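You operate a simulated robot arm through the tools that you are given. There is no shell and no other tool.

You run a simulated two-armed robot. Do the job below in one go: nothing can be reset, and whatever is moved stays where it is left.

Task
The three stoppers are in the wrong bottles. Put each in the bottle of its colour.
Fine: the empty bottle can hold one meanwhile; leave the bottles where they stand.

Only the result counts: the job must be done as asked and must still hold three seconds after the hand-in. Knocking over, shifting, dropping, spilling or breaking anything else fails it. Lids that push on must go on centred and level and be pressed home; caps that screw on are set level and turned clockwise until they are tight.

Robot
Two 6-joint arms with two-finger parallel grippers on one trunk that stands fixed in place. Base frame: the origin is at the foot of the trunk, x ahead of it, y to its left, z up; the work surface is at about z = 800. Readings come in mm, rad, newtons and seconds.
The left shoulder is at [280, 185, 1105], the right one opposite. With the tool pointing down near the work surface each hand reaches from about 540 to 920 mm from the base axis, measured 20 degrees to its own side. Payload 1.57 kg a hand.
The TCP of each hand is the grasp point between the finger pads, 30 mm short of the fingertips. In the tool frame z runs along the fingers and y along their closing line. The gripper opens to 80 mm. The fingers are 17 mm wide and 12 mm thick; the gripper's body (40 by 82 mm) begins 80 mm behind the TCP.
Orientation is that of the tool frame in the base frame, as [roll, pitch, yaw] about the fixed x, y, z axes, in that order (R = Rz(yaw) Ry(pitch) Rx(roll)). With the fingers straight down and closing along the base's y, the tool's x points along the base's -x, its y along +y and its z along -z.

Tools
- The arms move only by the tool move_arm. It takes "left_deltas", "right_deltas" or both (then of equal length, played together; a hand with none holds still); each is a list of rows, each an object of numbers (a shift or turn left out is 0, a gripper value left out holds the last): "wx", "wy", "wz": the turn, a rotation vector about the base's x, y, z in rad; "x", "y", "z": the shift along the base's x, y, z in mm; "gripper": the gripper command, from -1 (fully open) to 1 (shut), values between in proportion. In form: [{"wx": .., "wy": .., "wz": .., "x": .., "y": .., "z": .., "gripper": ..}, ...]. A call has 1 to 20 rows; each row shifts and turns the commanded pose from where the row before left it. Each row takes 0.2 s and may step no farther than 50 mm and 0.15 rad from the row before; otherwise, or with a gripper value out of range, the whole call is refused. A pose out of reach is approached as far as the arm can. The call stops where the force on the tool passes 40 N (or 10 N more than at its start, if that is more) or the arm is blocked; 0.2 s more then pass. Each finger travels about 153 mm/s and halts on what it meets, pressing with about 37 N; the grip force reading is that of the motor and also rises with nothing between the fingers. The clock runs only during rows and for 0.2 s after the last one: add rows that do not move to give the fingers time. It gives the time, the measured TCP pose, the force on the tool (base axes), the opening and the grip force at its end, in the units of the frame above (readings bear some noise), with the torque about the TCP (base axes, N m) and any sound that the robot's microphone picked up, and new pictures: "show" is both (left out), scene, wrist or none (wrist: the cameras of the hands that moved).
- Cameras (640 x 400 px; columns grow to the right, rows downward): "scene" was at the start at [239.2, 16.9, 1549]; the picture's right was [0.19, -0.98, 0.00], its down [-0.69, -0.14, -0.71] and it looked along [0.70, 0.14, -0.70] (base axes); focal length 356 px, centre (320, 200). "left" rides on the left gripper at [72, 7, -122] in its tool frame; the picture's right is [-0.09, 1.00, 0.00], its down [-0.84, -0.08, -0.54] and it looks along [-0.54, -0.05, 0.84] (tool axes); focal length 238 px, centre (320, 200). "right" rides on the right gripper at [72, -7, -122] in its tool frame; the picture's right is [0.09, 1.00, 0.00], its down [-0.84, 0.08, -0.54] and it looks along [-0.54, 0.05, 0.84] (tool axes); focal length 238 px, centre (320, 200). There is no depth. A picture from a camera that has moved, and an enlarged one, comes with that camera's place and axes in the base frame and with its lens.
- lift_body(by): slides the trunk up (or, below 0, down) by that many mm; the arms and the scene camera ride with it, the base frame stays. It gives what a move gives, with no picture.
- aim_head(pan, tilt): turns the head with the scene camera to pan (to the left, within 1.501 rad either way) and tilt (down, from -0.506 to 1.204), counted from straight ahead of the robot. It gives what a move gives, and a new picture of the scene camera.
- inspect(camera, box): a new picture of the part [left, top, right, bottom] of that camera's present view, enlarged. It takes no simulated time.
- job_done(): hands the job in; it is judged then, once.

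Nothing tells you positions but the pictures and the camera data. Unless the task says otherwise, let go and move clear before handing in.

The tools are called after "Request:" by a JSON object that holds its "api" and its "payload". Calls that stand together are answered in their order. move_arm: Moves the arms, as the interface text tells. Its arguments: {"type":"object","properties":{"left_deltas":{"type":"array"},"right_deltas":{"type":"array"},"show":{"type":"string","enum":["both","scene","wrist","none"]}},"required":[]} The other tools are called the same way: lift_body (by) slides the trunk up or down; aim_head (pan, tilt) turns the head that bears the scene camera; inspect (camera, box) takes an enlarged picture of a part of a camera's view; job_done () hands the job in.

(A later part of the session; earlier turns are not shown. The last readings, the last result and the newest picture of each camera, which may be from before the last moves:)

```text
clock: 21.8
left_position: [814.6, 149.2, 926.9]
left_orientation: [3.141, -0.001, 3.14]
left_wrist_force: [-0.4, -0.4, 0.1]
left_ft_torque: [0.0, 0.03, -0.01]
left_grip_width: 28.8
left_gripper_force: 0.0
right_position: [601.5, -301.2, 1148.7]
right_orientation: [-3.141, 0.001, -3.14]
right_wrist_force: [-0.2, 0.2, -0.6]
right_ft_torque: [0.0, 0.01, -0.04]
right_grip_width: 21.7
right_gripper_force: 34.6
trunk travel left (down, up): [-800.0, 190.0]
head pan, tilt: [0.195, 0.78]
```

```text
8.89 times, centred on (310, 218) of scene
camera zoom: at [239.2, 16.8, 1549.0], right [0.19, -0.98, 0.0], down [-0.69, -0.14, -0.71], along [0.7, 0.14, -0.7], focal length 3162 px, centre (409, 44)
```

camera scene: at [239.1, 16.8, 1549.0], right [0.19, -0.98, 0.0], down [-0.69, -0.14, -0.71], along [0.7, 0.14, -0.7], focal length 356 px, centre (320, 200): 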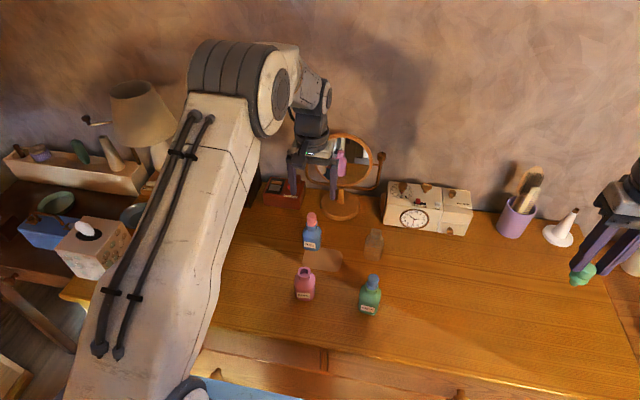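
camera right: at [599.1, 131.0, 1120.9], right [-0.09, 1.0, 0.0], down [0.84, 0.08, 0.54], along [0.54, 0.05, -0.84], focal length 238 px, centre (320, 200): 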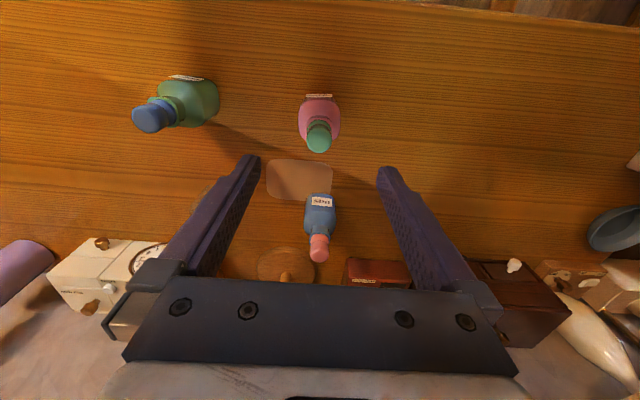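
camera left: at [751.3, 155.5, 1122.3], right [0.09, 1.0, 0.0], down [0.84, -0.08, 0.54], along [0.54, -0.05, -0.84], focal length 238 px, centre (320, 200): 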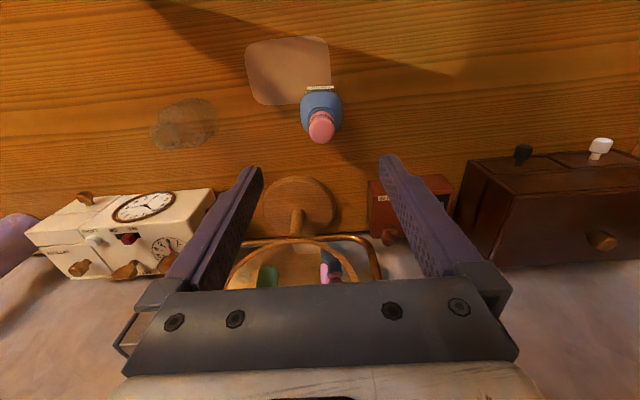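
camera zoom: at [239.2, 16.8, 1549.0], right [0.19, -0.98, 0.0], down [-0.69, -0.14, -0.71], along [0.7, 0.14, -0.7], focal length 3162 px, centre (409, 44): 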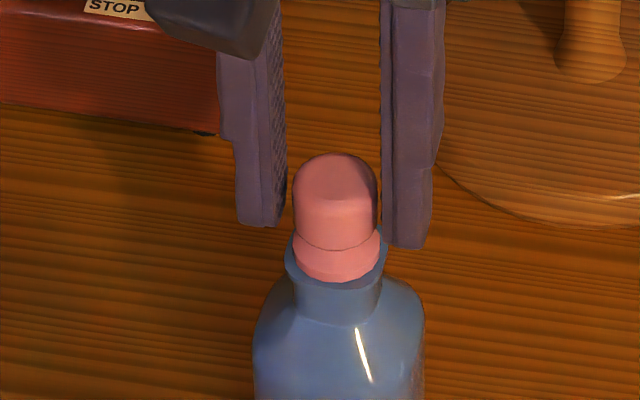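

Gaps are about even on both sides. Closing on the pink stopper and giving a small test pull.

Request:
{"api": "move_arm", "payload": {"left_deltas": [{"gripper": 1}, {}, {}, {}], "show": "none"}}

Request:
{"api": "inspect", "payload": {"camera": "left", "box": [270, 110, 370, 190]}}

Request:
{"api": "move_arm", "payload": {"left_deltas": [{"z": 1}, {"z": 1}, {"z": 1}, {}], "show": "none"}}

Request:
{"api": "inspect", "payload": {"camera": "scene", "box": [280, 195, 340, 240]}}

Request:
{"api": "inspect", "payload": {"camera": "left", "box": [270, 110, 370, 190]}}

```text
clock: 22.8
left_position: [814.7, 151.1, 926.0]
left_orientation: [3.14, 0.0, 3.141]
left_wrist_force: [0.8, 0.1, 0.1]
left_ft_torque: [-0.02, -0.01, -0.02]
left_grip_width: 21.5
left_gripper_force: 34.5
right_position: [600.2, -301.3, 1149.1]
right_orientation: [3.14, -0.001, -3.141]
right_wrist_force: [0.3, -1.2, -0.1]
right_ft_torque: [-0.03, -0.02, -0.03]
right_grip_width: 21.7
right_gripper_force: 34.7
trunk travel left (down, up): [-800.0, 190.0]
head pan, tilt: [0.195, 0.78]
```

```text
5.00 times, centred on (320, 150) of left
camera zoom: at [742.7, 158.1, 1047.0], right [0.09, 1.0, 0.0], down [0.84, -0.08, 0.54], along [0.54, -0.05, -0.84], focal length 1192 px, centre (320, 450)
```

zoom: 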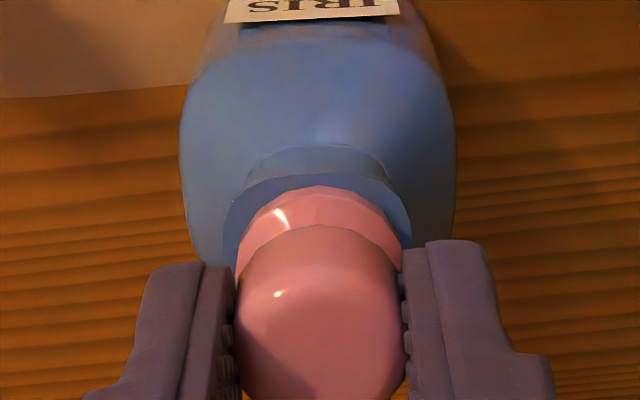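

```text
clock: 23.8
left_position: [815.6, 152.0, 927.5]
left_orientation: [3.141, 0.001, -3.141]
left_wrist_force: [-0.2, -0.4, -0.2]
left_ft_torque: [0.03, -0.01, -0.01]
left_grip_width: 21.6
left_gripper_force: 34.3
right_position: [600.8, -301.0, 1150.3]
right_orientation: [3.14, 0.0, -3.141]
right_wrist_force: [0.3, 0.3, -1.4]
right_ft_torque: [-0.02, -0.01, 0.01]
right_grip_width: 21.7
right_gripper_force: 34.9
trunk travel left (down, up): [-800.0, 190.0]
head pan, tilt: [0.195, 0.78]
```

```text
8.89 times, centred on (310, 218) of scene
camera zoom: at [239.2, 16.8, 1549.0], right [0.19, -0.98, 0.0], down [-0.69, -0.14, -0.71], along [0.7, 0.14, -0.7], focal length 3162 px, centre (409, 44)
```

zoom: 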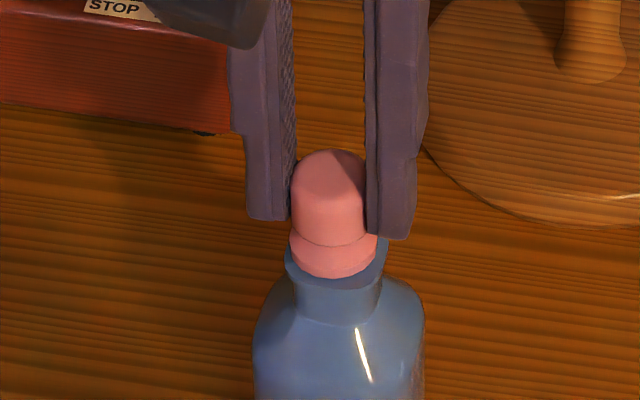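

```text
5.00 times, centred on (320, 150) of left
camera zoom: at [743.5, 158.9, 1049.3], right [0.09, 1.0, 0.0], down [0.84, -0.08, 0.54], along [0.54, -0.05, -0.84], focal length 1192 px, centre (320, 450)
```

zoom: 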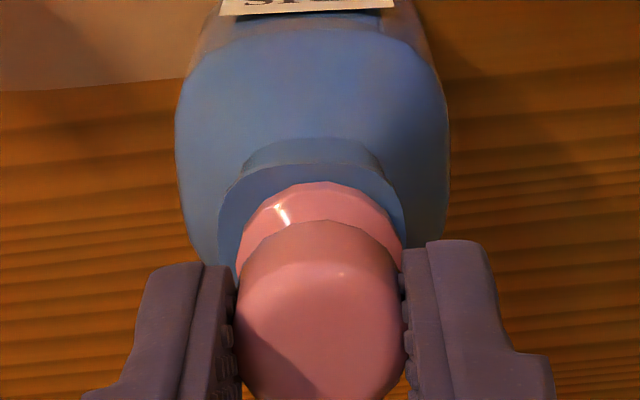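

The pink stopper comes free as well and IRIS stays put. Lifting it out and moving above ROSE.

Request:
{"api": "move_arm", "payload": {"left_deltas": [{"z": 3}, {"z": 4}, {"z": 5}, {"z": 5}, {"z": 8}, {"z": 12}, {"z": 20}, {}], "show": "none"}}

Request:
{"api": "inspect", "payload": {"camera": "scene", "box": [270, 180, 350, 240]}}

Request:
{"api": "inspect", "payload": {"camera": "left", "box": [260, 80, 380, 200]}}

Request:
{"api": "inspect", "payload": {"camera": "scene", "box": [275, 255, 335, 300]}}

```text
clock: 25.6
left_position: [816.4, 151.1, 986.2]
left_orientation: [-3.142, -0.002, -3.141]
left_wrist_force: [-0.5, 0.2, -0.1]
left_ft_torque: [-0.02, 0.01, 0.04]
left_grip_width: 21.8
left_gripper_force: 35.1
right_position: [601.0, -302.2, 1148.2]
right_orientation: [3.14, -0.001, 3.141]
right_wrist_force: [-0.8, 0.5, 0.3]
right_ft_torque: [0.0, 0.01, -0.01]
right_grip_width: 21.9
right_gripper_force: 34.7
trunk travel left (down, up): [-800.0, 190.0]
head pan, tilt: [0.195, 0.78]
```

```text
6.67 times, centred on (310, 210) of scene
camera zoom: at [239.1, 16.8, 1549.0], right [0.19, -0.98, 0.0], down [-0.69, -0.14, -0.71], along [0.7, 0.14, -0.7], focal length 2372 px, centre (387, 133)
```

zoom: 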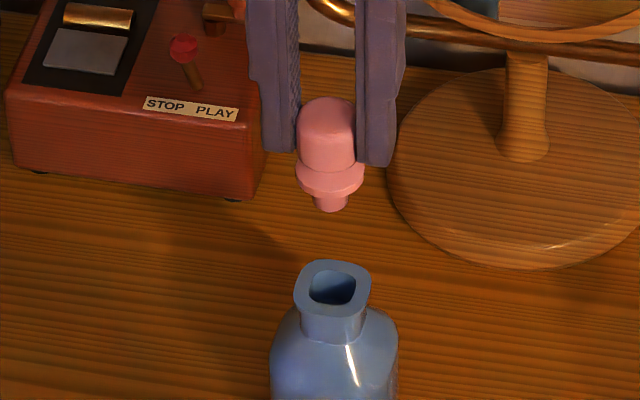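

```text
3.33 times, centred on (320, 140) of left
camera zoom: at [744.2, 158.1, 1107.7], right [0.09, 1.0, 0.0], down [0.84, -0.08, 0.54], along [0.54, -0.05, -0.84], focal length 794 px, centre (320, 400)
```

zoom: 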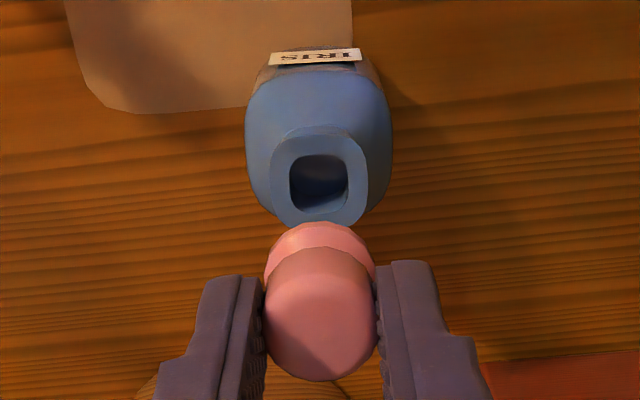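

```text
8.89 times, centred on (305, 278) of scene
camera zoom: at [239.1, 16.8, 1549.0], right [0.19, -0.98, 0.0], down [-0.69, -0.14, -0.71], along [0.7, 0.14, -0.7], focal length 3162 px, centre (453, -489)
```

zoom: 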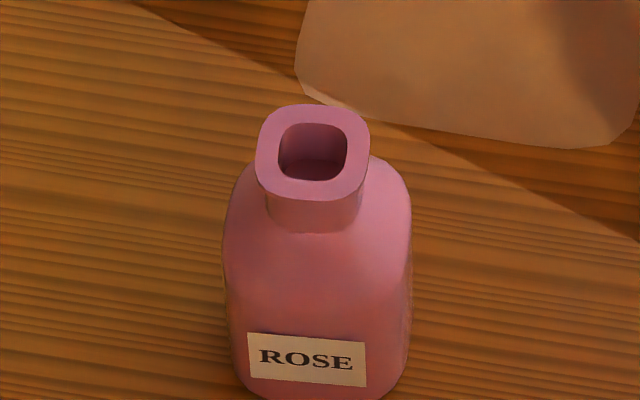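

The stopper has a short round plug under a flange, and the mouth is a roomier rounded square. I'll carry pink to above ROSE and check the alignment there.

Request:
{"api": "move_arm", "payload": {"left_deltas": [{"x": -36.2, "y": -3.5}, {"x": -36.2, "y": -3.5}, {"x": -36.2, "y": -3.5}, {"x": -36.3, "y": -3.4}, {}, {}, {}, {}]}}

Request:
{"api": "inspect", "payload": {"camera": "left", "box": [260, 80, 380, 200]}}

Request:
{"api": "inspect", "payload": {"camera": "scene", "box": [270, 220, 350, 280]}}

```text
clock: 27.4
left_position: [669.8, 137.0, 985.9]
left_orientation: [3.141, 0.0, 3.141]
left_wrist_force: [0.0, 0.2, -0.8]
left_ft_torque: [0.0, 0.05, -0.01]
left_grip_width: 22.0
left_gripper_force: 34.6
right_position: [601.0, -301.5, 1149.8]
right_orientation: [3.141, -0.002, 3.14]
right_wrist_force: [-0.2, 0.3, -1.2]
right_ft_torque: [-0.01, -0.02, -0.03]
right_grip_width: 21.7
right_gripper_force: 34.6
trunk travel left (down, up): [-800.0, 190.0]
head pan, tilt: [0.195, 0.78]
camera scene: at [239.2, 16.8, 1549.0], right [0.19, -0.98, 0.0], down [-0.69, -0.14, -0.71], along [0.7, 0.14, -0.7], focal length 356 px, centre (320, 200)
camera left: at [596.5, 145.1, 1107.3], right [0.09, 1.0, 0.0], down [0.84, -0.08, 0.54], along [0.54, -0.05, -0.84], focal length 238 px, centre (320, 200)
```

scene: 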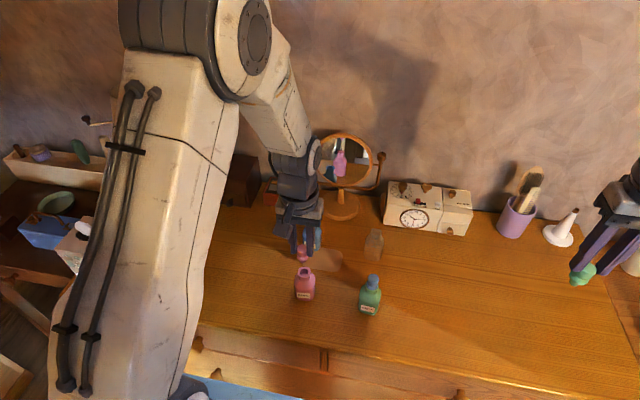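
left: 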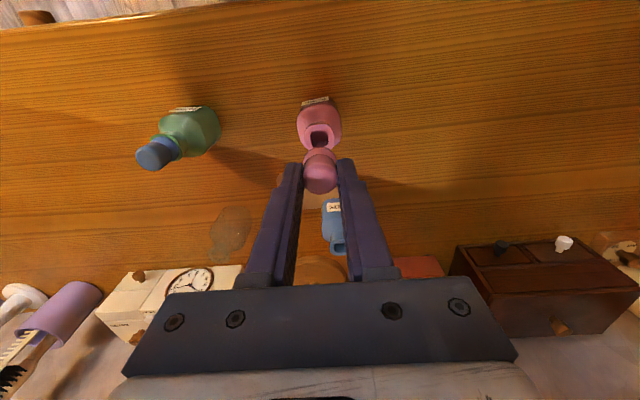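

```text
3.33 times, centred on (320, 140) of left
camera zoom: at [596.5, 145.1, 1107.3], right [0.09, 1.0, 0.0], down [0.84, -0.08, 0.54], along [0.54, -0.05, -0.84], focal length 794 px, centre (320, 400)
```

zoom: 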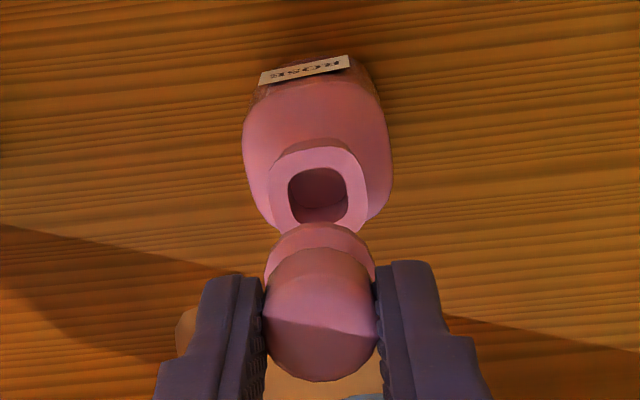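

```text
6.67 times, centred on (310, 250) of scene
camera zoom: at [239.2, 16.8, 1549.0], right [0.19, -0.98, 0.0], down [-0.69, -0.14, -0.71], along [0.7, 0.14, -0.7], focal length 2372 px, centre (387, -133)
```

zoom: 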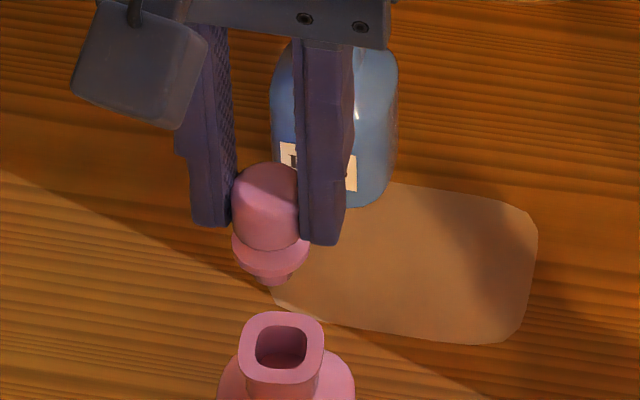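

Hovering over ROSE, the stopper seems 1–2 mm off. I'll zoom in to measure it precisely.

Request:
{"api": "inspect", "payload": {"camera": "scene", "box": [292, 240, 328, 280]}}

Request:
{"api": "inspect", "payload": {"camera": "left", "box": [295, 95, 345, 165]}}

Request:
{"api": "inspect", "payload": {"camera": "right", "box": [440, 80, 600, 200]}}

```text
10.00 times, centred on (310, 260) of scene
camera zoom: at [239.2, 16.8, 1549.0], right [0.19, -0.98, 0.0], down [-0.69, -0.14, -0.71], along [0.7, 0.14, -0.7], focal length 3558 px, centre (420, -400)
```

zoom: 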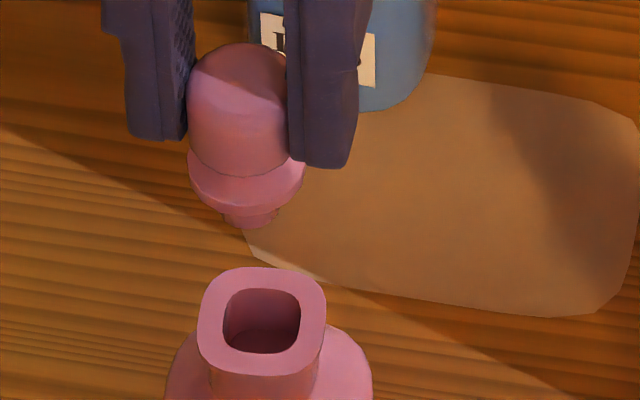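

```text
5.71 times, centred on (320, 130) of left
camera zoom: at [596.5, 145.1, 1107.3], right [0.09, 1.0, 0.0], down [0.84, -0.08, 0.54], along [0.54, -0.05, -0.84], focal length 1362 px, centre (320, 600)
```

zoom: 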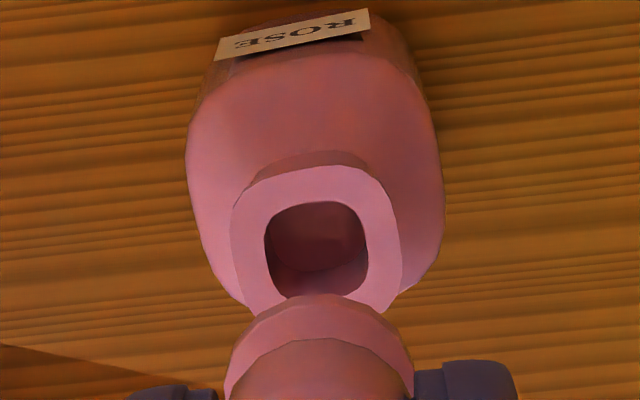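

```text
3.33 times, centred on (520, 140) of right
camera zoom: at [528.3, -308.6, 1270.0], right [-0.09, 1.0, 0.0], down [0.84, 0.08, 0.54], along [0.54, 0.05, -0.84], focal length 794 px, centre (-347, 400)
```

zoom: 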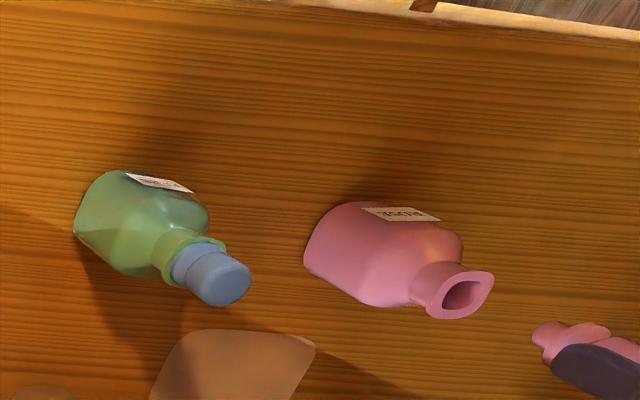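

Both cameras agree: the stopper must shift about +2.3 mm in x and −0.8 mm in y. I'll correct that and lower partway to recheck.

Request:
{"api": "move_arm", "payload": {"left_deltas": [{"x": 2.3, "y": -0.8, "z": -10}, {"z": -15}, {"z": -13}, {}, {}, {}], "show": "none"}}

Request:
{"api": "inspect", "payload": {"camera": "scene", "box": [292, 240, 328, 280]}}

Request:
{"api": "inspect", "payload": {"camera": "left", "box": [295, 95, 345, 165]}}

Request:
{"api": "inspect", "payload": {"camera": "right", "box": [500, 120, 580, 180]}}

```text
clock: 28.8
left_position: [672.7, 138.2, 947.5]
left_orientation: [3.142, 0.001, -3.141]
left_wrist_force: [-0.1, 0.9, -0.7]
left_ft_torque: [0.01, -0.02, 0.0]
left_grip_width: 21.7
left_gripper_force: 34.5
right_position: [600.2, -301.3, 1148.7]
right_orientation: [3.141, 0.0, 3.141]
right_wrist_force: [0.0, 0.2, -0.5]
right_ft_torque: [-0.02, 0.0, 0.0]
right_grip_width: 22.0
right_gripper_force: 34.5
trunk travel left (down, up): [-800.0, 190.0]
head pan, tilt: [0.195, 0.78]
```

```text
10.00 times, centred on (310, 260) of scene
camera zoom: at [239.2, 16.8, 1549.0], right [0.19, -0.98, 0.0], down [-0.69, -0.14, -0.71], along [0.7, 0.14, -0.7], focal length 3558 px, centre (420, -400)
```

zoom: 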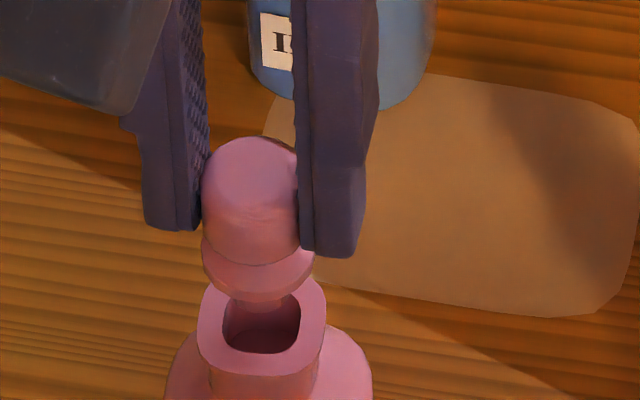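

```text
5.71 times, centred on (320, 130) of left
camera zoom: at [601.4, 144.9, 1069.2], right [0.09, 1.0, 0.0], down [0.84, -0.08, 0.54], along [0.54, -0.05, -0.84], focal length 1362 px, centre (320, 600)
```

zoom: 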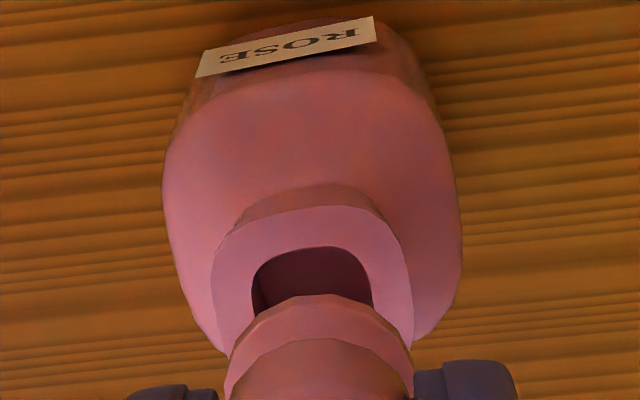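

```text
6.67 times, centred on (540, 150) of right
camera zoom: at [528.4, -308.6, 1270.0], right [-0.09, 1.0, 0.0], down [0.84, 0.08, 0.54], along [0.54, 0.05, -0.84], focal length 1589 px, centre (-1147, 533)
```

zoom: 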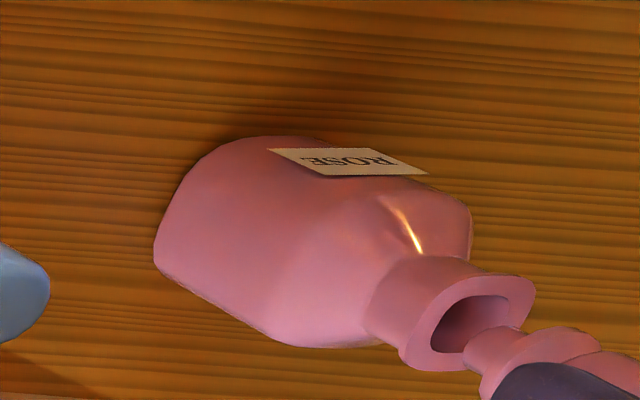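

Readings show the hand moved about 2 mm further in x than I commanded, so a small correction back is needed: about −2.2 in x and −0.75 in y. I'll apply it and let the arm settle.

Request:
{"api": "move_arm", "payload": {"left_deltas": [{"x": -2.2, "y": -0.75}, {}, {}, {}, {}, {}], "show": "none"}}

Request:
{"api": "inspect", "payload": {"camera": "scene", "box": [292, 240, 328, 280]}}

Request:
{"api": "inspect", "payload": {"camera": "left", "box": [295, 95, 345, 165]}}

```text
clock: 30.2
left_position: [671.3, 136.8, 948.3]
left_orientation: [3.14, 0.0, 3.141]
left_wrist_force: [-0.8, -0.2, -0.8]
left_ft_torque: [-0.04, 0.03, 0.0]
left_grip_width: 21.4
left_gripper_force: 34.8
right_position: [600.9, -301.8, 1148.8]
right_orientation: [3.141, 0.0, 3.141]
right_wrist_force: [-0.1, 0.2, -0.9]
right_ft_torque: [0.01, 0.01, 0.0]
right_grip_width: 22.0
right_gripper_force: 34.6
trunk travel left (down, up): [-800.0, 190.0]
head pan, tilt: [0.195, 0.78]
```

```text
10.00 times, centred on (310, 260) of scene
camera zoom: at [239.2, 16.8, 1549.0], right [0.19, -0.98, 0.0], down [-0.69, -0.14, -0.71], along [0.7, 0.14, -0.7], focal length 3558 px, centre (420, -400)
```

zoom: 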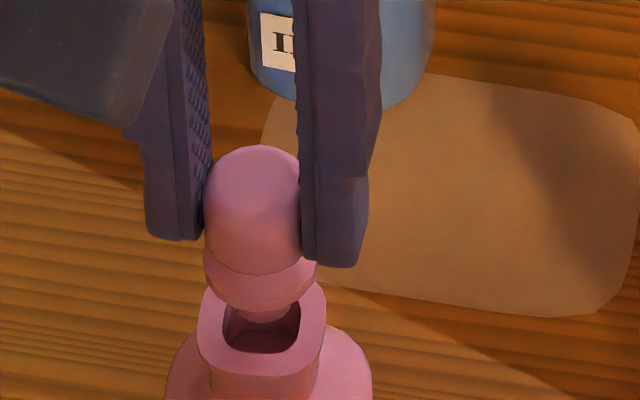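

```text
5.71 times, centred on (320, 130) of left
camera zoom: at [599.2, 143.9, 1069.1], right [0.09, 1.0, 0.0], down [0.84, -0.08, 0.54], along [0.54, -0.05, -0.84], focal length 1362 px, centre (320, 600)
```

zoom: 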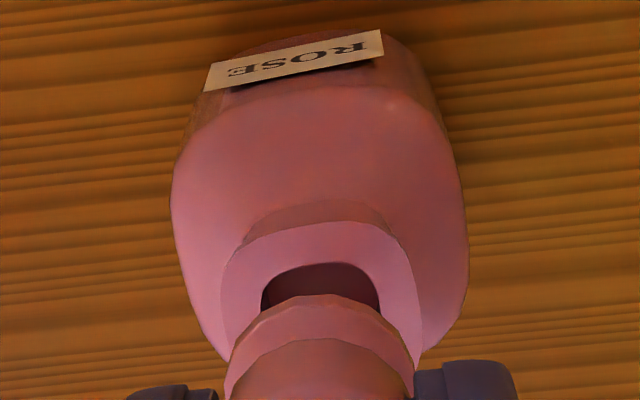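

Alignment now looks good to about half a millimetre. Lowering until the plug just enters the mouth, then rechecking.

Request:
{"api": "move_arm", "payload": {"left_deltas": [{"z": -3}, {"z": -3}, {"z": -3}, {}, {}, {}], "show": "none"}}

Request:
{"api": "inspect", "payload": {"camera": "scene", "box": [292, 240, 328, 280]}}

Request:
{"api": "inspect", "payload": {"camera": "left", "box": [295, 110, 345, 180]}}

Request:
{"api": "inspect", "payload": {"camera": "right", "box": [500, 120, 580, 180]}}

```text
clock: 31.6
left_position: [670.1, 135.3, 939.1]
left_orientation: [-3.141, -0.002, -3.142]
left_wrist_force: [0.0, -0.3, -0.5]
left_ft_torque: [0.0, 0.03, -0.01]
left_grip_width: 21.7
left_gripper_force: 35.4
right_position: [601.3, -302.0, 1148.7]
right_orientation: [3.14, -0.002, -3.141]
right_wrist_force: [-0.1, 0.4, -0.9]
right_ft_torque: [-0.01, 0.0, 0.01]
right_grip_width: 21.9
right_gripper_force: 35.3
trunk travel left (down, up): [-800.0, 190.0]
head pan, tilt: [0.195, 0.78]
```

```text
10.00 times, centred on (310, 260) of scene
camera zoom: at [239.2, 16.8, 1549.0], right [0.19, -0.98, 0.0], down [-0.69, -0.14, -0.71], along [0.7, 0.14, -0.7], focal length 3558 px, centre (420, -400)
```

zoom: 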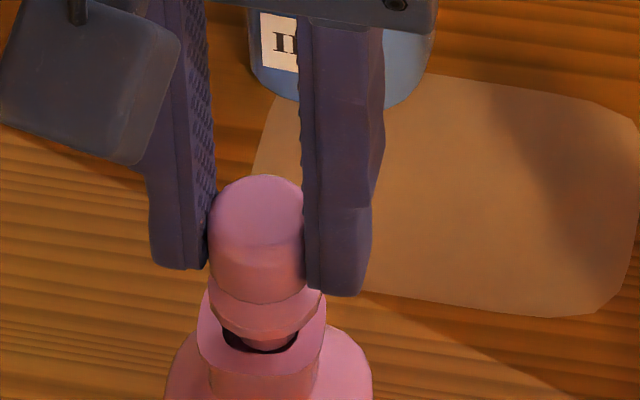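

```text
5.71 times, centred on (320, 145) of left
camera zoom: at [598.1, 143.0, 1060.3], right [0.09, 1.0, 0.0], down [0.84, -0.08, 0.54], along [0.54, -0.05, -0.84], focal length 1362 px, centre (320, 514)
```

zoom: 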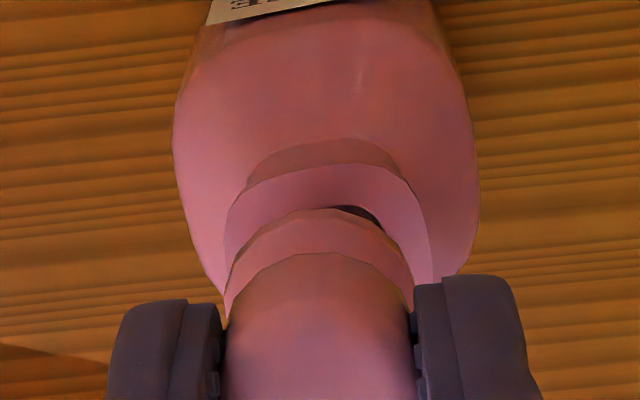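

```text
6.67 times, centred on (540, 150) of right
camera zoom: at [528.4, -308.6, 1270.0], right [-0.09, 1.0, 0.0], down [0.84, 0.08, 0.54], along [0.54, 0.05, -0.84], focal length 1589 px, centre (-1147, 533)
```

zoom: 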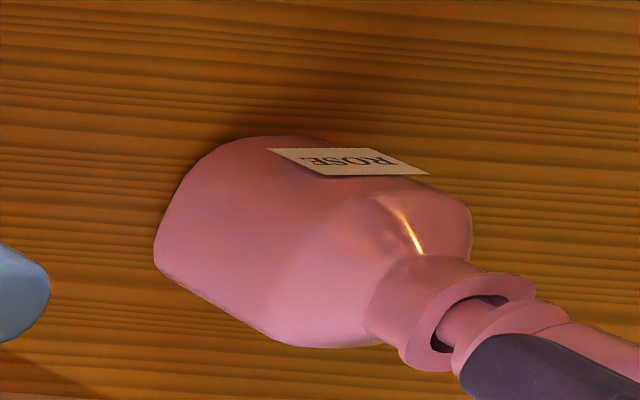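

The hand drifted about 1 mm during descent. I'll correct by +1.0 in x and +1.25 in y and recheck; nothing is touching yet.

Request:
{"api": "move_arm", "payload": {"left_deltas": [{"x": 1.0, "y": 1.25}, {}, {}, {}, {}], "show": "none"}}

Request:
{"api": "inspect", "payload": {"camera": "scene", "box": [292, 240, 328, 280]}}

Request:
{"api": "inspect", "payload": {"camera": "left", "box": [295, 110, 345, 180]}}

Request:
{"api": "inspect", "payload": {"camera": "right", "box": [500, 120, 580, 180]}}

```text
clock: 32.8
left_position: [671.9, 136.4, 939.4]
left_orientation: [-3.141, 0.0, 3.14]
left_wrist_force: [-0.8, -0.2, -0.7]
left_ft_torque: [0.03, 0.0, -0.03]
left_grip_width: 22.0
left_gripper_force: 34.9
right_position: [601.8, -302.8, 1148.6]
right_orientation: [-3.141, 0.0, -3.14]
right_wrist_force: [-0.7, -0.6, -0.1]
right_ft_torque: [-0.02, 0.02, 0.0]
right_grip_width: 21.9
right_gripper_force: 34.8
trunk travel left (down, up): [-800.0, 190.0]
head pan, tilt: [0.195, 0.78]
```

```text
10.00 times, centred on (310, 260) of scene
camera zoom: at [239.2, 16.8, 1549.0], right [0.19, -0.98, 0.0], down [-0.69, -0.14, -0.71], along [0.7, 0.14, -0.7], focal length 3558 px, centre (420, -400)
```

zoom: 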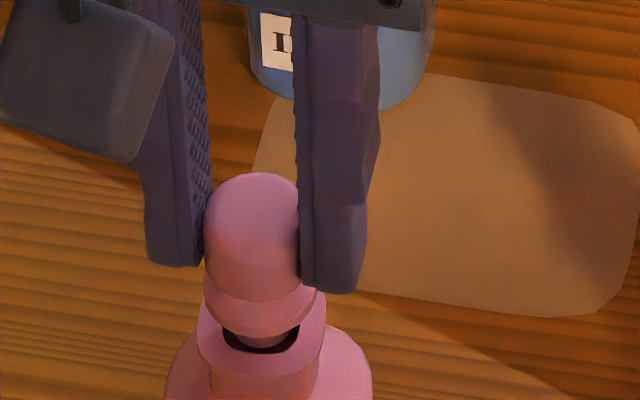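

```text
5.71 times, centred on (320, 145) of left
camera zoom: at [599.0, 144.3, 1059.6], right [0.09, 1.0, 0.0], down [0.84, -0.08, 0.54], along [0.54, -0.05, -0.84], focal length 1362 px, centre (320, 514)
```

zoom: 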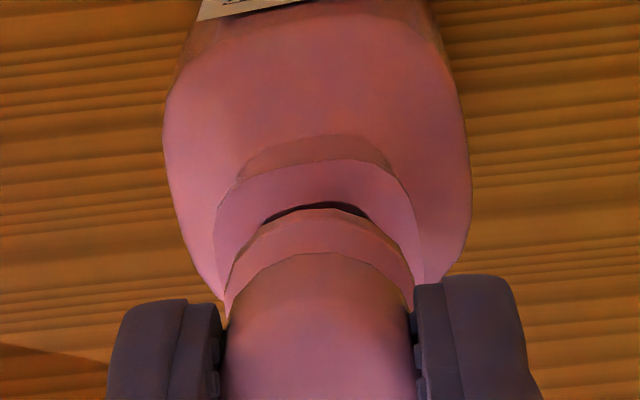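

```text
6.67 times, centred on (540, 150) of right
camera zoom: at [528.4, -308.6, 1270.0], right [-0.09, 1.0, 0.0], down [0.84, 0.08, 0.54], along [0.54, 0.05, -0.84], focal length 1589 px, centre (-1147, 533)
```

zoom: 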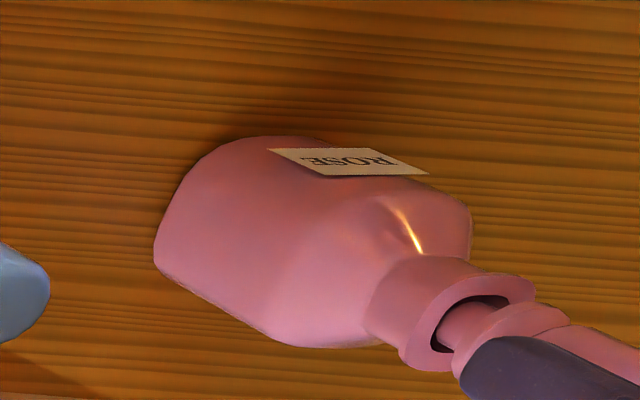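

Now centred in both views. Lowering further, with the plug entering the mouth.

Request:
{"api": "move_arm", "payload": {"left_deltas": [{"z": -2}, {"z": -2}, {"z": -2}, {"z": -2}, {}, {}, {}], "show": "none"}}

Request:
{"api": "inspect", "payload": {"camera": "scene", "box": [292, 240, 328, 280]}}

Request:
{"api": "inspect", "payload": {"camera": "left", "box": [295, 110, 345, 180]}}

Request:
{"api": "inspect", "payload": {"camera": "right", "box": [500, 120, 580, 180]}}

```text
clock: 34.4
left_position: [671.7, 137.5, 931.1]
left_orientation: [3.14, 0.001, 3.141]
left_wrist_force: [0.1, -0.1, -0.4]
left_ft_torque: [-0.01, 0.0, 0.01]
left_grip_width: 21.8
left_gripper_force: 34.3
right_position: [600.7, -302.3, 1148.3]
right_orientation: [3.141, 0.0, 3.14]
right_wrist_force: [0.5, 0.1, 0.0]
right_ft_torque: [-0.03, -0.01, 0.01]
right_grip_width: 22.0
right_gripper_force: 35.3
trunk travel left (down, up): [-800.0, 190.0]
head pan, tilt: [0.195, 0.78]
```

```text
10.00 times, centred on (310, 260) of scene
camera zoom: at [239.2, 16.8, 1549.0], right [0.19, -0.98, 0.0], down [-0.69, -0.14, -0.71], along [0.7, 0.14, -0.7], focal length 3558 px, centre (420, -400)
```

zoom: 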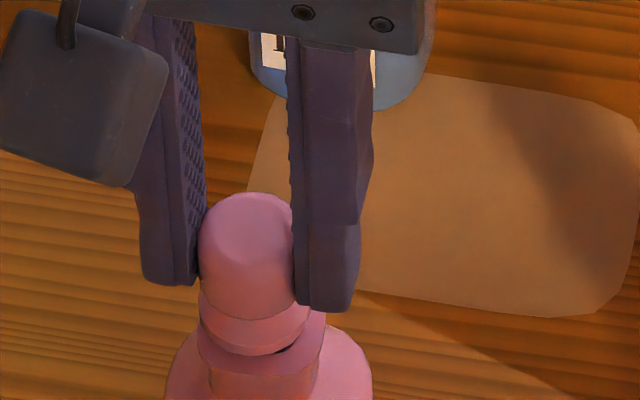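

```text
5.71 times, centred on (320, 145) of left
camera zoom: at [599.3, 145.9, 1051.7], right [0.09, 1.0, 0.0], down [0.84, -0.08, 0.54], along [0.54, -0.05, -0.84], focal length 1362 px, centre (320, 514)
```

zoom: 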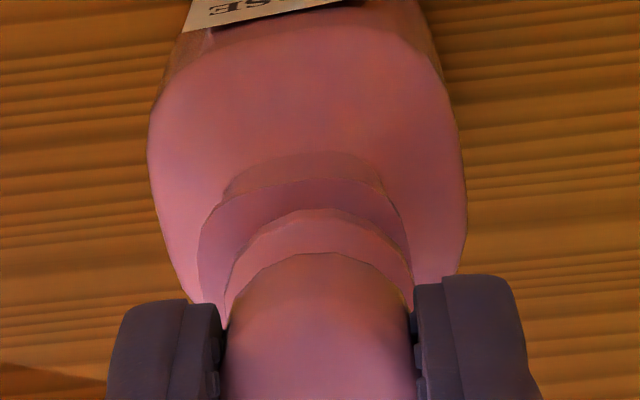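

```text
6.67 times, centred on (540, 150) of right
camera zoom: at [528.4, -308.6, 1270.0], right [-0.09, 1.0, 0.0], down [0.84, 0.08, 0.54], along [0.54, 0.05, -0.84], focal length 1589 px, centre (-1147, 533)
```

zoom: 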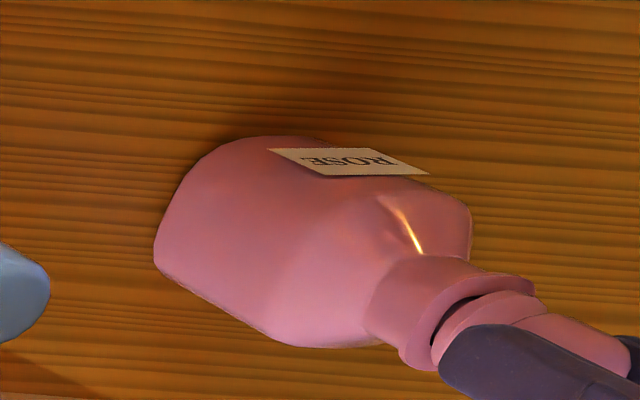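

It drifted about 1.6 mm in +y this time. I'll correct that and check before the last few millimetres.

Request:
{"api": "move_arm", "payload": {"left_deltas": [{"y": -1.6}, {}, {}], "show": "none"}}

Request:
{"api": "inspect", "payload": {"camera": "left", "box": [295, 110, 345, 180]}}

Request:
{"api": "inspect", "payload": {"camera": "scene", "box": [292, 240, 328, 280]}}

```text
clock: 35.2
left_position: [672.2, 137.2, 930.2]
left_orientation: [-3.141, 0.001, 3.141]
left_wrist_force: [0.9, -0.1, -0.4]
left_ft_torque: [0.01, -0.01, 0.0]
left_grip_width: 21.8
left_gripper_force: 34.4
right_position: [600.7, -301.6, 1148.5]
right_orientation: [3.141, -0.001, 3.141]
right_wrist_force: [0.2, 0.0, -1.5]
right_ft_torque: [0.01, 0.01, 0.0]
right_grip_width: 21.5
right_gripper_force: 35.0
trunk travel left (down, up): [-800.0, 190.0]
head pan, tilt: [0.195, 0.78]
```

```text
5.71 times, centred on (320, 145) of left
camera zoom: at [600.0, 143.7, 1051.6], right [0.09, 1.0, 0.0], down [0.84, -0.08, 0.54], along [0.54, -0.05, -0.84], focal length 1362 px, centre (320, 514)
```

zoom: 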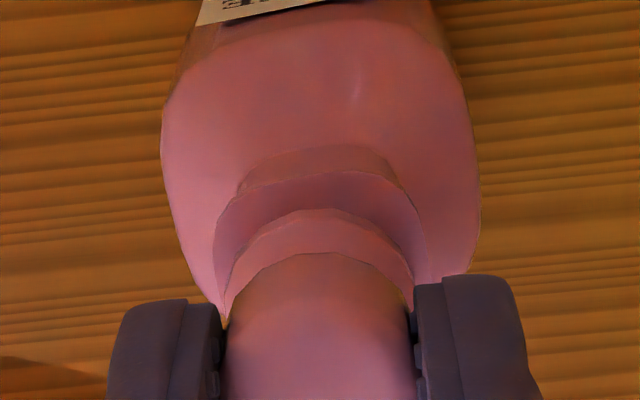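

```text
10.00 times, centred on (310, 260) of scene
camera zoom: at [239.2, 16.8, 1549.0], right [0.19, -0.98, 0.0], down [-0.69, -0.14, -0.71], along [0.7, 0.14, -0.7], focal length 3558 px, centre (420, -400)
```

zoom: 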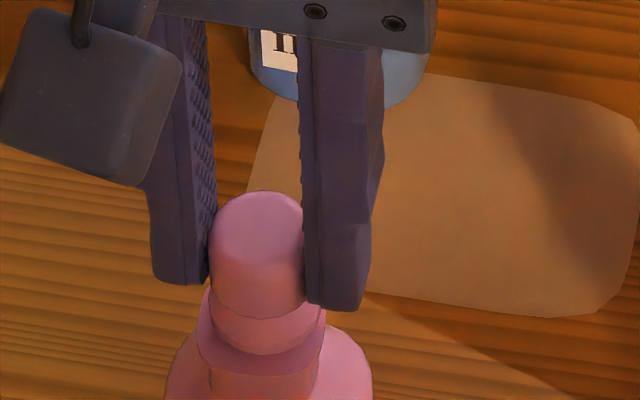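

Nearly centred. I'll make a small trim and lower to about 1.5 mm above seat.

Request:
{"api": "move_arm", "payload": {"left_deltas": [{"x": -0.8, "y": 0.4, "z": -1.5}, {"z": -1.5}, {}], "show": "none"}}

Request:
{"api": "inspect", "payload": {"camera": "left", "box": [295, 110, 345, 180]}}

Request:
{"api": "inspect", "payload": {"camera": "scene", "box": [292, 240, 328, 280]}}

```text
clock: 36.0
left_position: [671.7, 136.2, 927.6]
left_orientation: [3.139, 0.0, -3.141]
left_wrist_force: [-0.5, 0.5, 0.9]
left_ft_torque: [0.01, 0.0, -0.05]
left_grip_width: 21.9
left_gripper_force: 34.7
right_position: [599.8, -302.6, 1148.8]
right_orientation: [-3.141, -0.001, -3.139]
right_wrist_force: [0.0, -0.7, 0.3]
right_ft_torque: [0.0, -0.01, 0.01]
right_grip_width: 21.8
right_gripper_force: 34.9
trunk travel left (down, up): [-800.0, 190.0]
head pan, tilt: [0.195, 0.78]
```

```text
5.71 times, centred on (320, 145) of left
camera zoom: at [599.3, 144.5, 1048.9], right [0.09, 1.0, 0.0], down [0.84, -0.08, 0.54], along [0.54, -0.05, -0.84], focal length 1362 px, centre (320, 514)
```

zoom: 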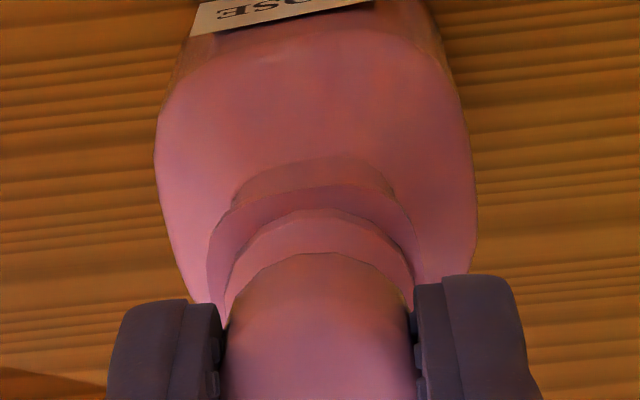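

```text
10.00 times, centred on (310, 260) of scene
camera zoom: at [239.2, 16.8, 1549.0], right [0.19, -0.98, 0.0], down [-0.69, -0.14, -0.71], along [0.7, 0.14, -0.7], focal length 3558 px, centre (420, -400)
```

zoom: 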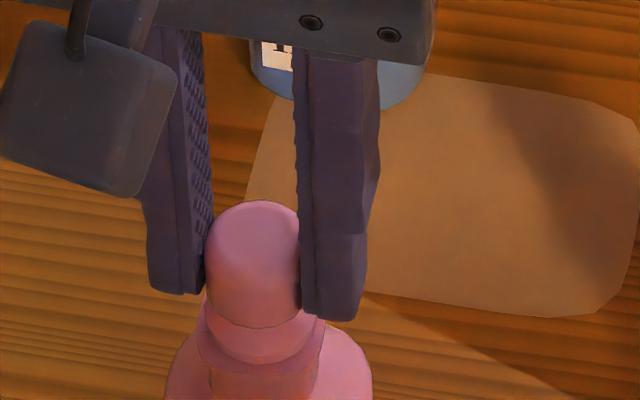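

Centred to within half a millimetre. Now the final lowering onto the seat in small steps, checking force.

Request:
{"api": "move_arm", "payload": {"left_deltas": [{"y": -0.3, "z": -1}, {"z": -1}, {}], "show": "none"}}

Request:
{"api": "inspect", "payload": {"camera": "left", "box": [295, 110, 345, 180]}}

Request:
{"api": "inspect", "payload": {"camera": "scene", "box": [292, 240, 328, 280]}}

```text
clock: 36.8
left_position: [671.7, 137.0, 927.7]
left_orientation: [3.141, 0.002, 3.141]
left_wrist_force: [-2.5, 3.8, 19.9]
left_ft_torque: [0.1, 0.12, 0.03]
left_grip_width: 22.0
left_gripper_force: 35.0
right_position: [600.8, -300.8, 1148.7]
right_orientation: [-3.141, 0.0, 3.141]
right_wrist_force: [0.1, 0.4, -0.7]
right_ft_torque: [0.01, 0.04, 0.0]
right_grip_width: 21.5
right_gripper_force: 34.9
trunk travel left (down, up): [-800.0, 190.0]
head pan, tilt: [0.195, 0.78]
```

```text
5.71 times, centred on (320, 145) of left
camera zoom: at [599.4, 144.2, 1047.5], right [0.09, 1.0, 0.0], down [0.84, -0.08, 0.54], along [0.54, -0.05, -0.84], focal length 1362 px, centre (320, 514)
```

zoom: 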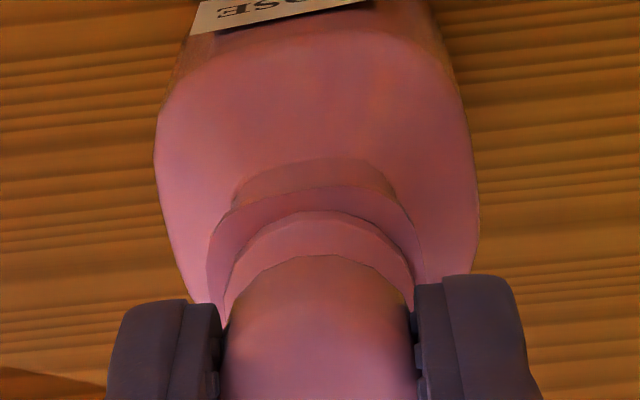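

```text
10.00 times, centred on (310, 260) of scene
camera zoom: at [238.2, 16.9, 1549.3], right [0.19, -0.98, 0.0], down [-0.69, -0.14, -0.71], along [0.7, 0.14, -0.7], focal length 3558 px, centre (420, -400)
```

zoom: 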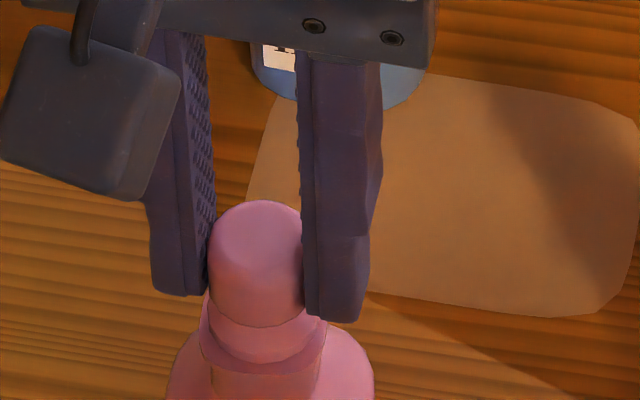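

It's seated with 20 N of push. I'll press slightly more, relieve the load, then open and look.

Request:
{"api": "move_arm", "payload": {"left_deltas": [{"z": -0.6}, {}, {"z": 1.0}, {"z": 0.8}, {}], "show": "none"}}

Request:
{"api": "inspect", "payload": {"camera": "scene", "box": [292, 240, 328, 280]}}

```text
clock: 38.0
left_position: [670.6, 135.6, 926.1]
left_orientation: [3.14, -0.004, 3.141]
left_wrist_force: [-0.6, -0.2, 0.6]
left_ft_torque: [0.01, 0.01, 0.03]
left_grip_width: 21.8
left_gripper_force: 34.8
right_position: [601.1, -301.3, 1148.1]
right_orientation: [-3.141, -0.001, 3.141]
right_wrist_force: [0.3, -0.5, -0.4]
right_ft_torque: [-0.01, 0.05, 0.03]
right_grip_width: 21.8
right_gripper_force: 34.7
trunk travel left (down, up): [-800.0, 190.0]
head pan, tilt: [0.195, 0.78]
```

```text
10.00 times, centred on (310, 260) of scene
camera zoom: at [239.2, 16.8, 1548.9], right [0.19, -0.98, 0.0], down [-0.69, -0.14, -0.71], along [0.7, 0.14, -0.7], focal length 3558 px, centre (420, -400)
```

zoom: 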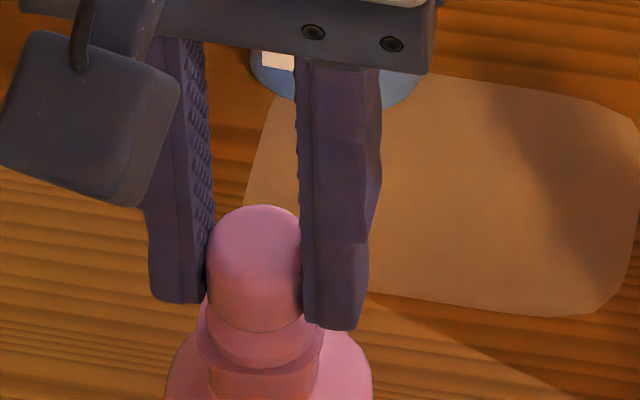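

The flange now sits at the same height the original stopper did, with no residual force. Opening and lifting clear.

Request:
{"api": "move_arm", "payload": {"left_deltas": [{"gripper": 0.3}, {}, {"gripper": -0.3}, {}, {"z": 10}, {"z": 25}, {"z": 30}, {}], "show": "none"}}

Request:
{"api": "inspect", "payload": {"camera": "scene", "box": [275, 250, 335, 310]}}

Request:
{"api": "inspect", "payload": {"camera": "left", "box": [280, 75, 360, 155]}}

Request:
{"api": "inspect", "payload": {"camera": "right", "box": [480, 120, 580, 195]}}

```text
clock: 39.8
left_position: [673.1, 135.5, 994.6]
left_orientation: [-3.141, 0.003, -3.141]
left_wrist_force: [0.1, -0.4, -0.3]
left_ft_torque: [0.0, -0.01, 0.03]
left_grip_width: 52.1
left_gripper_force: 0.1
right_position: [600.2, -302.2, 1149.7]
right_orientation: [3.142, 0.0, 3.141]
right_wrist_force: [0.5, 0.9, -0.9]
right_ft_torque: [0.01, -0.07, -0.03]
right_grip_width: 21.8
right_gripper_force: 34.7
trunk travel left (down, up): [-800.0, 190.0]
head pan, tilt: [0.195, 0.78]
```

```text
6.67 times, centred on (305, 280) of scene
camera zoom: at [239.0, 16.8, 1549.0], right [0.19, -0.98, 0.0], down [-0.69, -0.14, -0.71], along [0.7, 0.14, -0.7], focal length 2372 px, centre (420, -333)
```

zoom: 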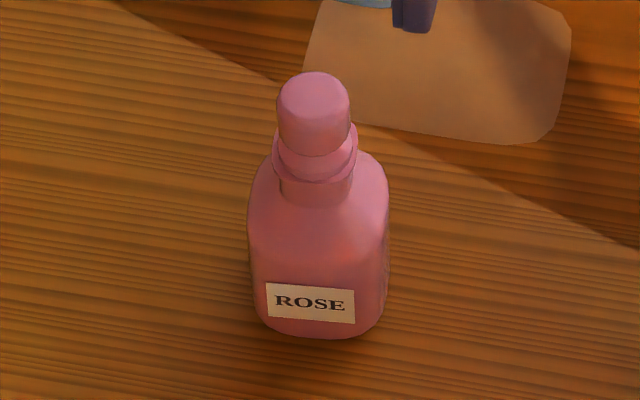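

```text
5.00 times, centred on (320, 115) of left
camera zoom: at [599.0, 142.2, 1115.1], right [0.09, 1.0, 0.0], down [0.84, -0.08, 0.54], along [0.54, -0.05, -0.84], focal length 1192 px, centre (320, 625)
```

zoom: 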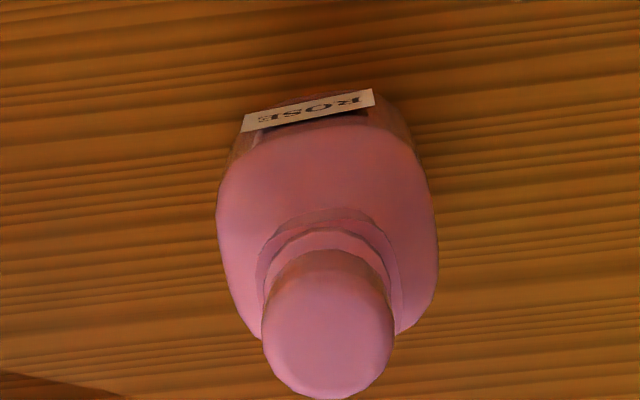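

```text
5.33 times, centred on (530, 158) of right
camera zoom: at [528.2, -308.6, 1270.1], right [-0.09, 1.0, 0.0], down [0.84, 0.08, 0.54], along [0.54, 0.05, -0.84], focal length 1271 px, centre (-800, 427)
```

zoom: 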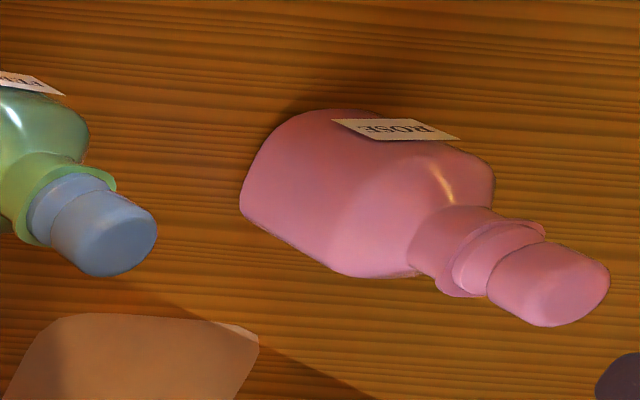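

Pink is in ROSE, level and centred. Next is the blue stopper in FERN at about (667,-13); I'll move the left hand above it.

Request:
{"api": "move_arm", "payload": {"left_deltas": [{"x": -1.5, "y": -37.2, "z": 2, "gripper": -1}, {"x": -1.5, "y": -37.2}, {"x": -1.5, "y": -37.2}, {"x": -1.5, "y": -37}, {"z": -20}, {"z": -20}, {}, {}, {}]}}

Request:
{"api": "inspect", "payload": {"camera": "left", "box": [240, 80, 400, 200]}}

Request:
{"api": "inspect", "payload": {"camera": "scene", "box": [345, 240, 405, 300]}}

```text
clock: 41.8
left_position: [665.6, -10.4, 955.2]
left_orientation: [-3.141, 0.0, -3.141]
left_wrist_force: [-0.1, -1.2, 0.4]
left_ft_torque: [0.0, 0.0, 0.0]
left_grip_width: 80.2
left_gripper_force: 0.1
right_position: [600.2, -301.4, 1148.9]
right_orientation: [-3.14, 0.0, 3.141]
right_wrist_force: [0.9, -0.1, 0.6]
right_ft_torque: [0.02, 0.02, -0.02]
right_grip_width: 21.7
right_gripper_force: 34.4
trunk travel left (down, up): [-800.0, 190.0]
head pan, tilt: [0.195, 0.78]
camera scene: at [239.2, 16.8, 1549.0], right [0.19, -0.98, 0.0], down [-0.69, -0.14, -0.71], along [0.7, 0.14, -0.7], focal length 356 px, centre (320, 200)
camera left: at [592.7, -4.2, 1076.3], right [0.09, 1.0, 0.0], down [0.84, -0.08, 0.54], along [0.54, -0.05, -0.84], focal length 238 px, centre (320, 200)
```

scene: 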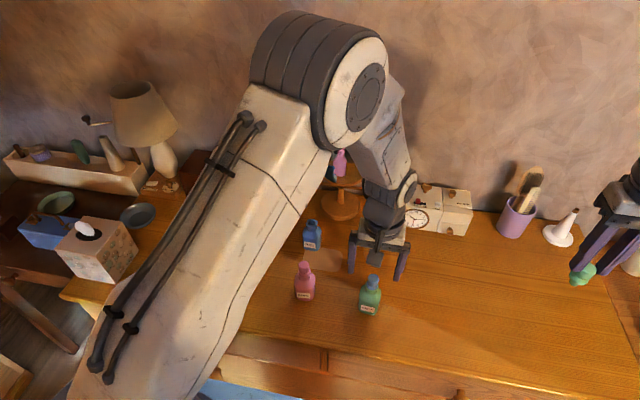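
left: 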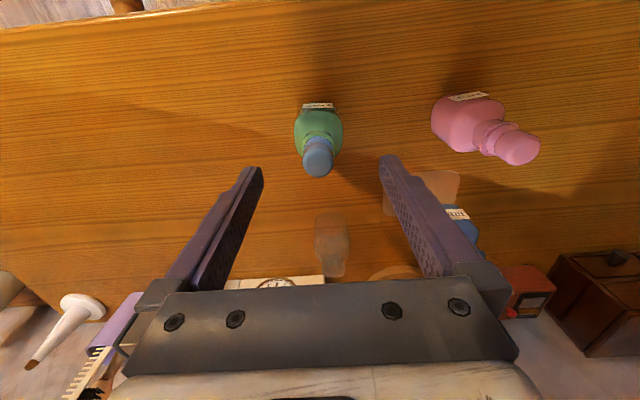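

```text
3.33 times, centred on (320, 140) of left
camera zoom: at [592.7, -4.2, 1076.3], right [0.09, 1.0, 0.0], down [0.84, -0.08, 0.54], along [0.54, -0.05, -0.84], focal length 794 px, centre (320, 400)
```

zoom: 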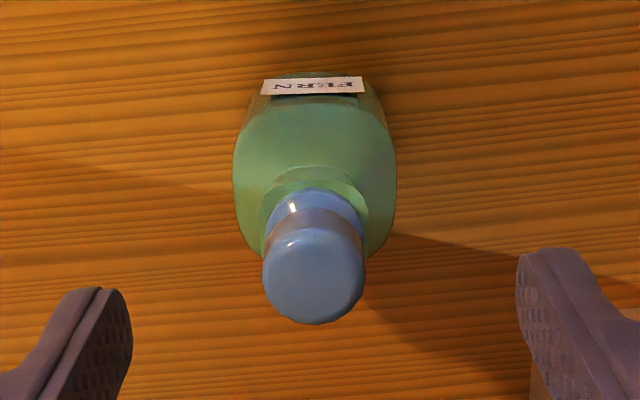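

```text
6.67 times, centred on (375, 270) of scene
camera zoom: at [239.2, 16.8, 1549.0], right [0.19, -0.98, 0.0], down [-0.69, -0.14, -0.71], along [0.7, 0.14, -0.7], focal length 2372 px, centre (-47, -267)
```

zoom: 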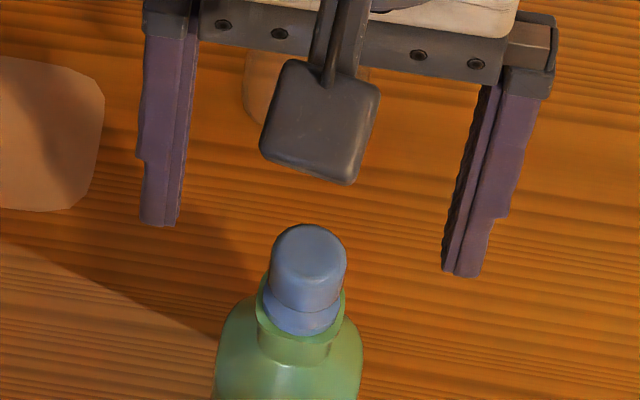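

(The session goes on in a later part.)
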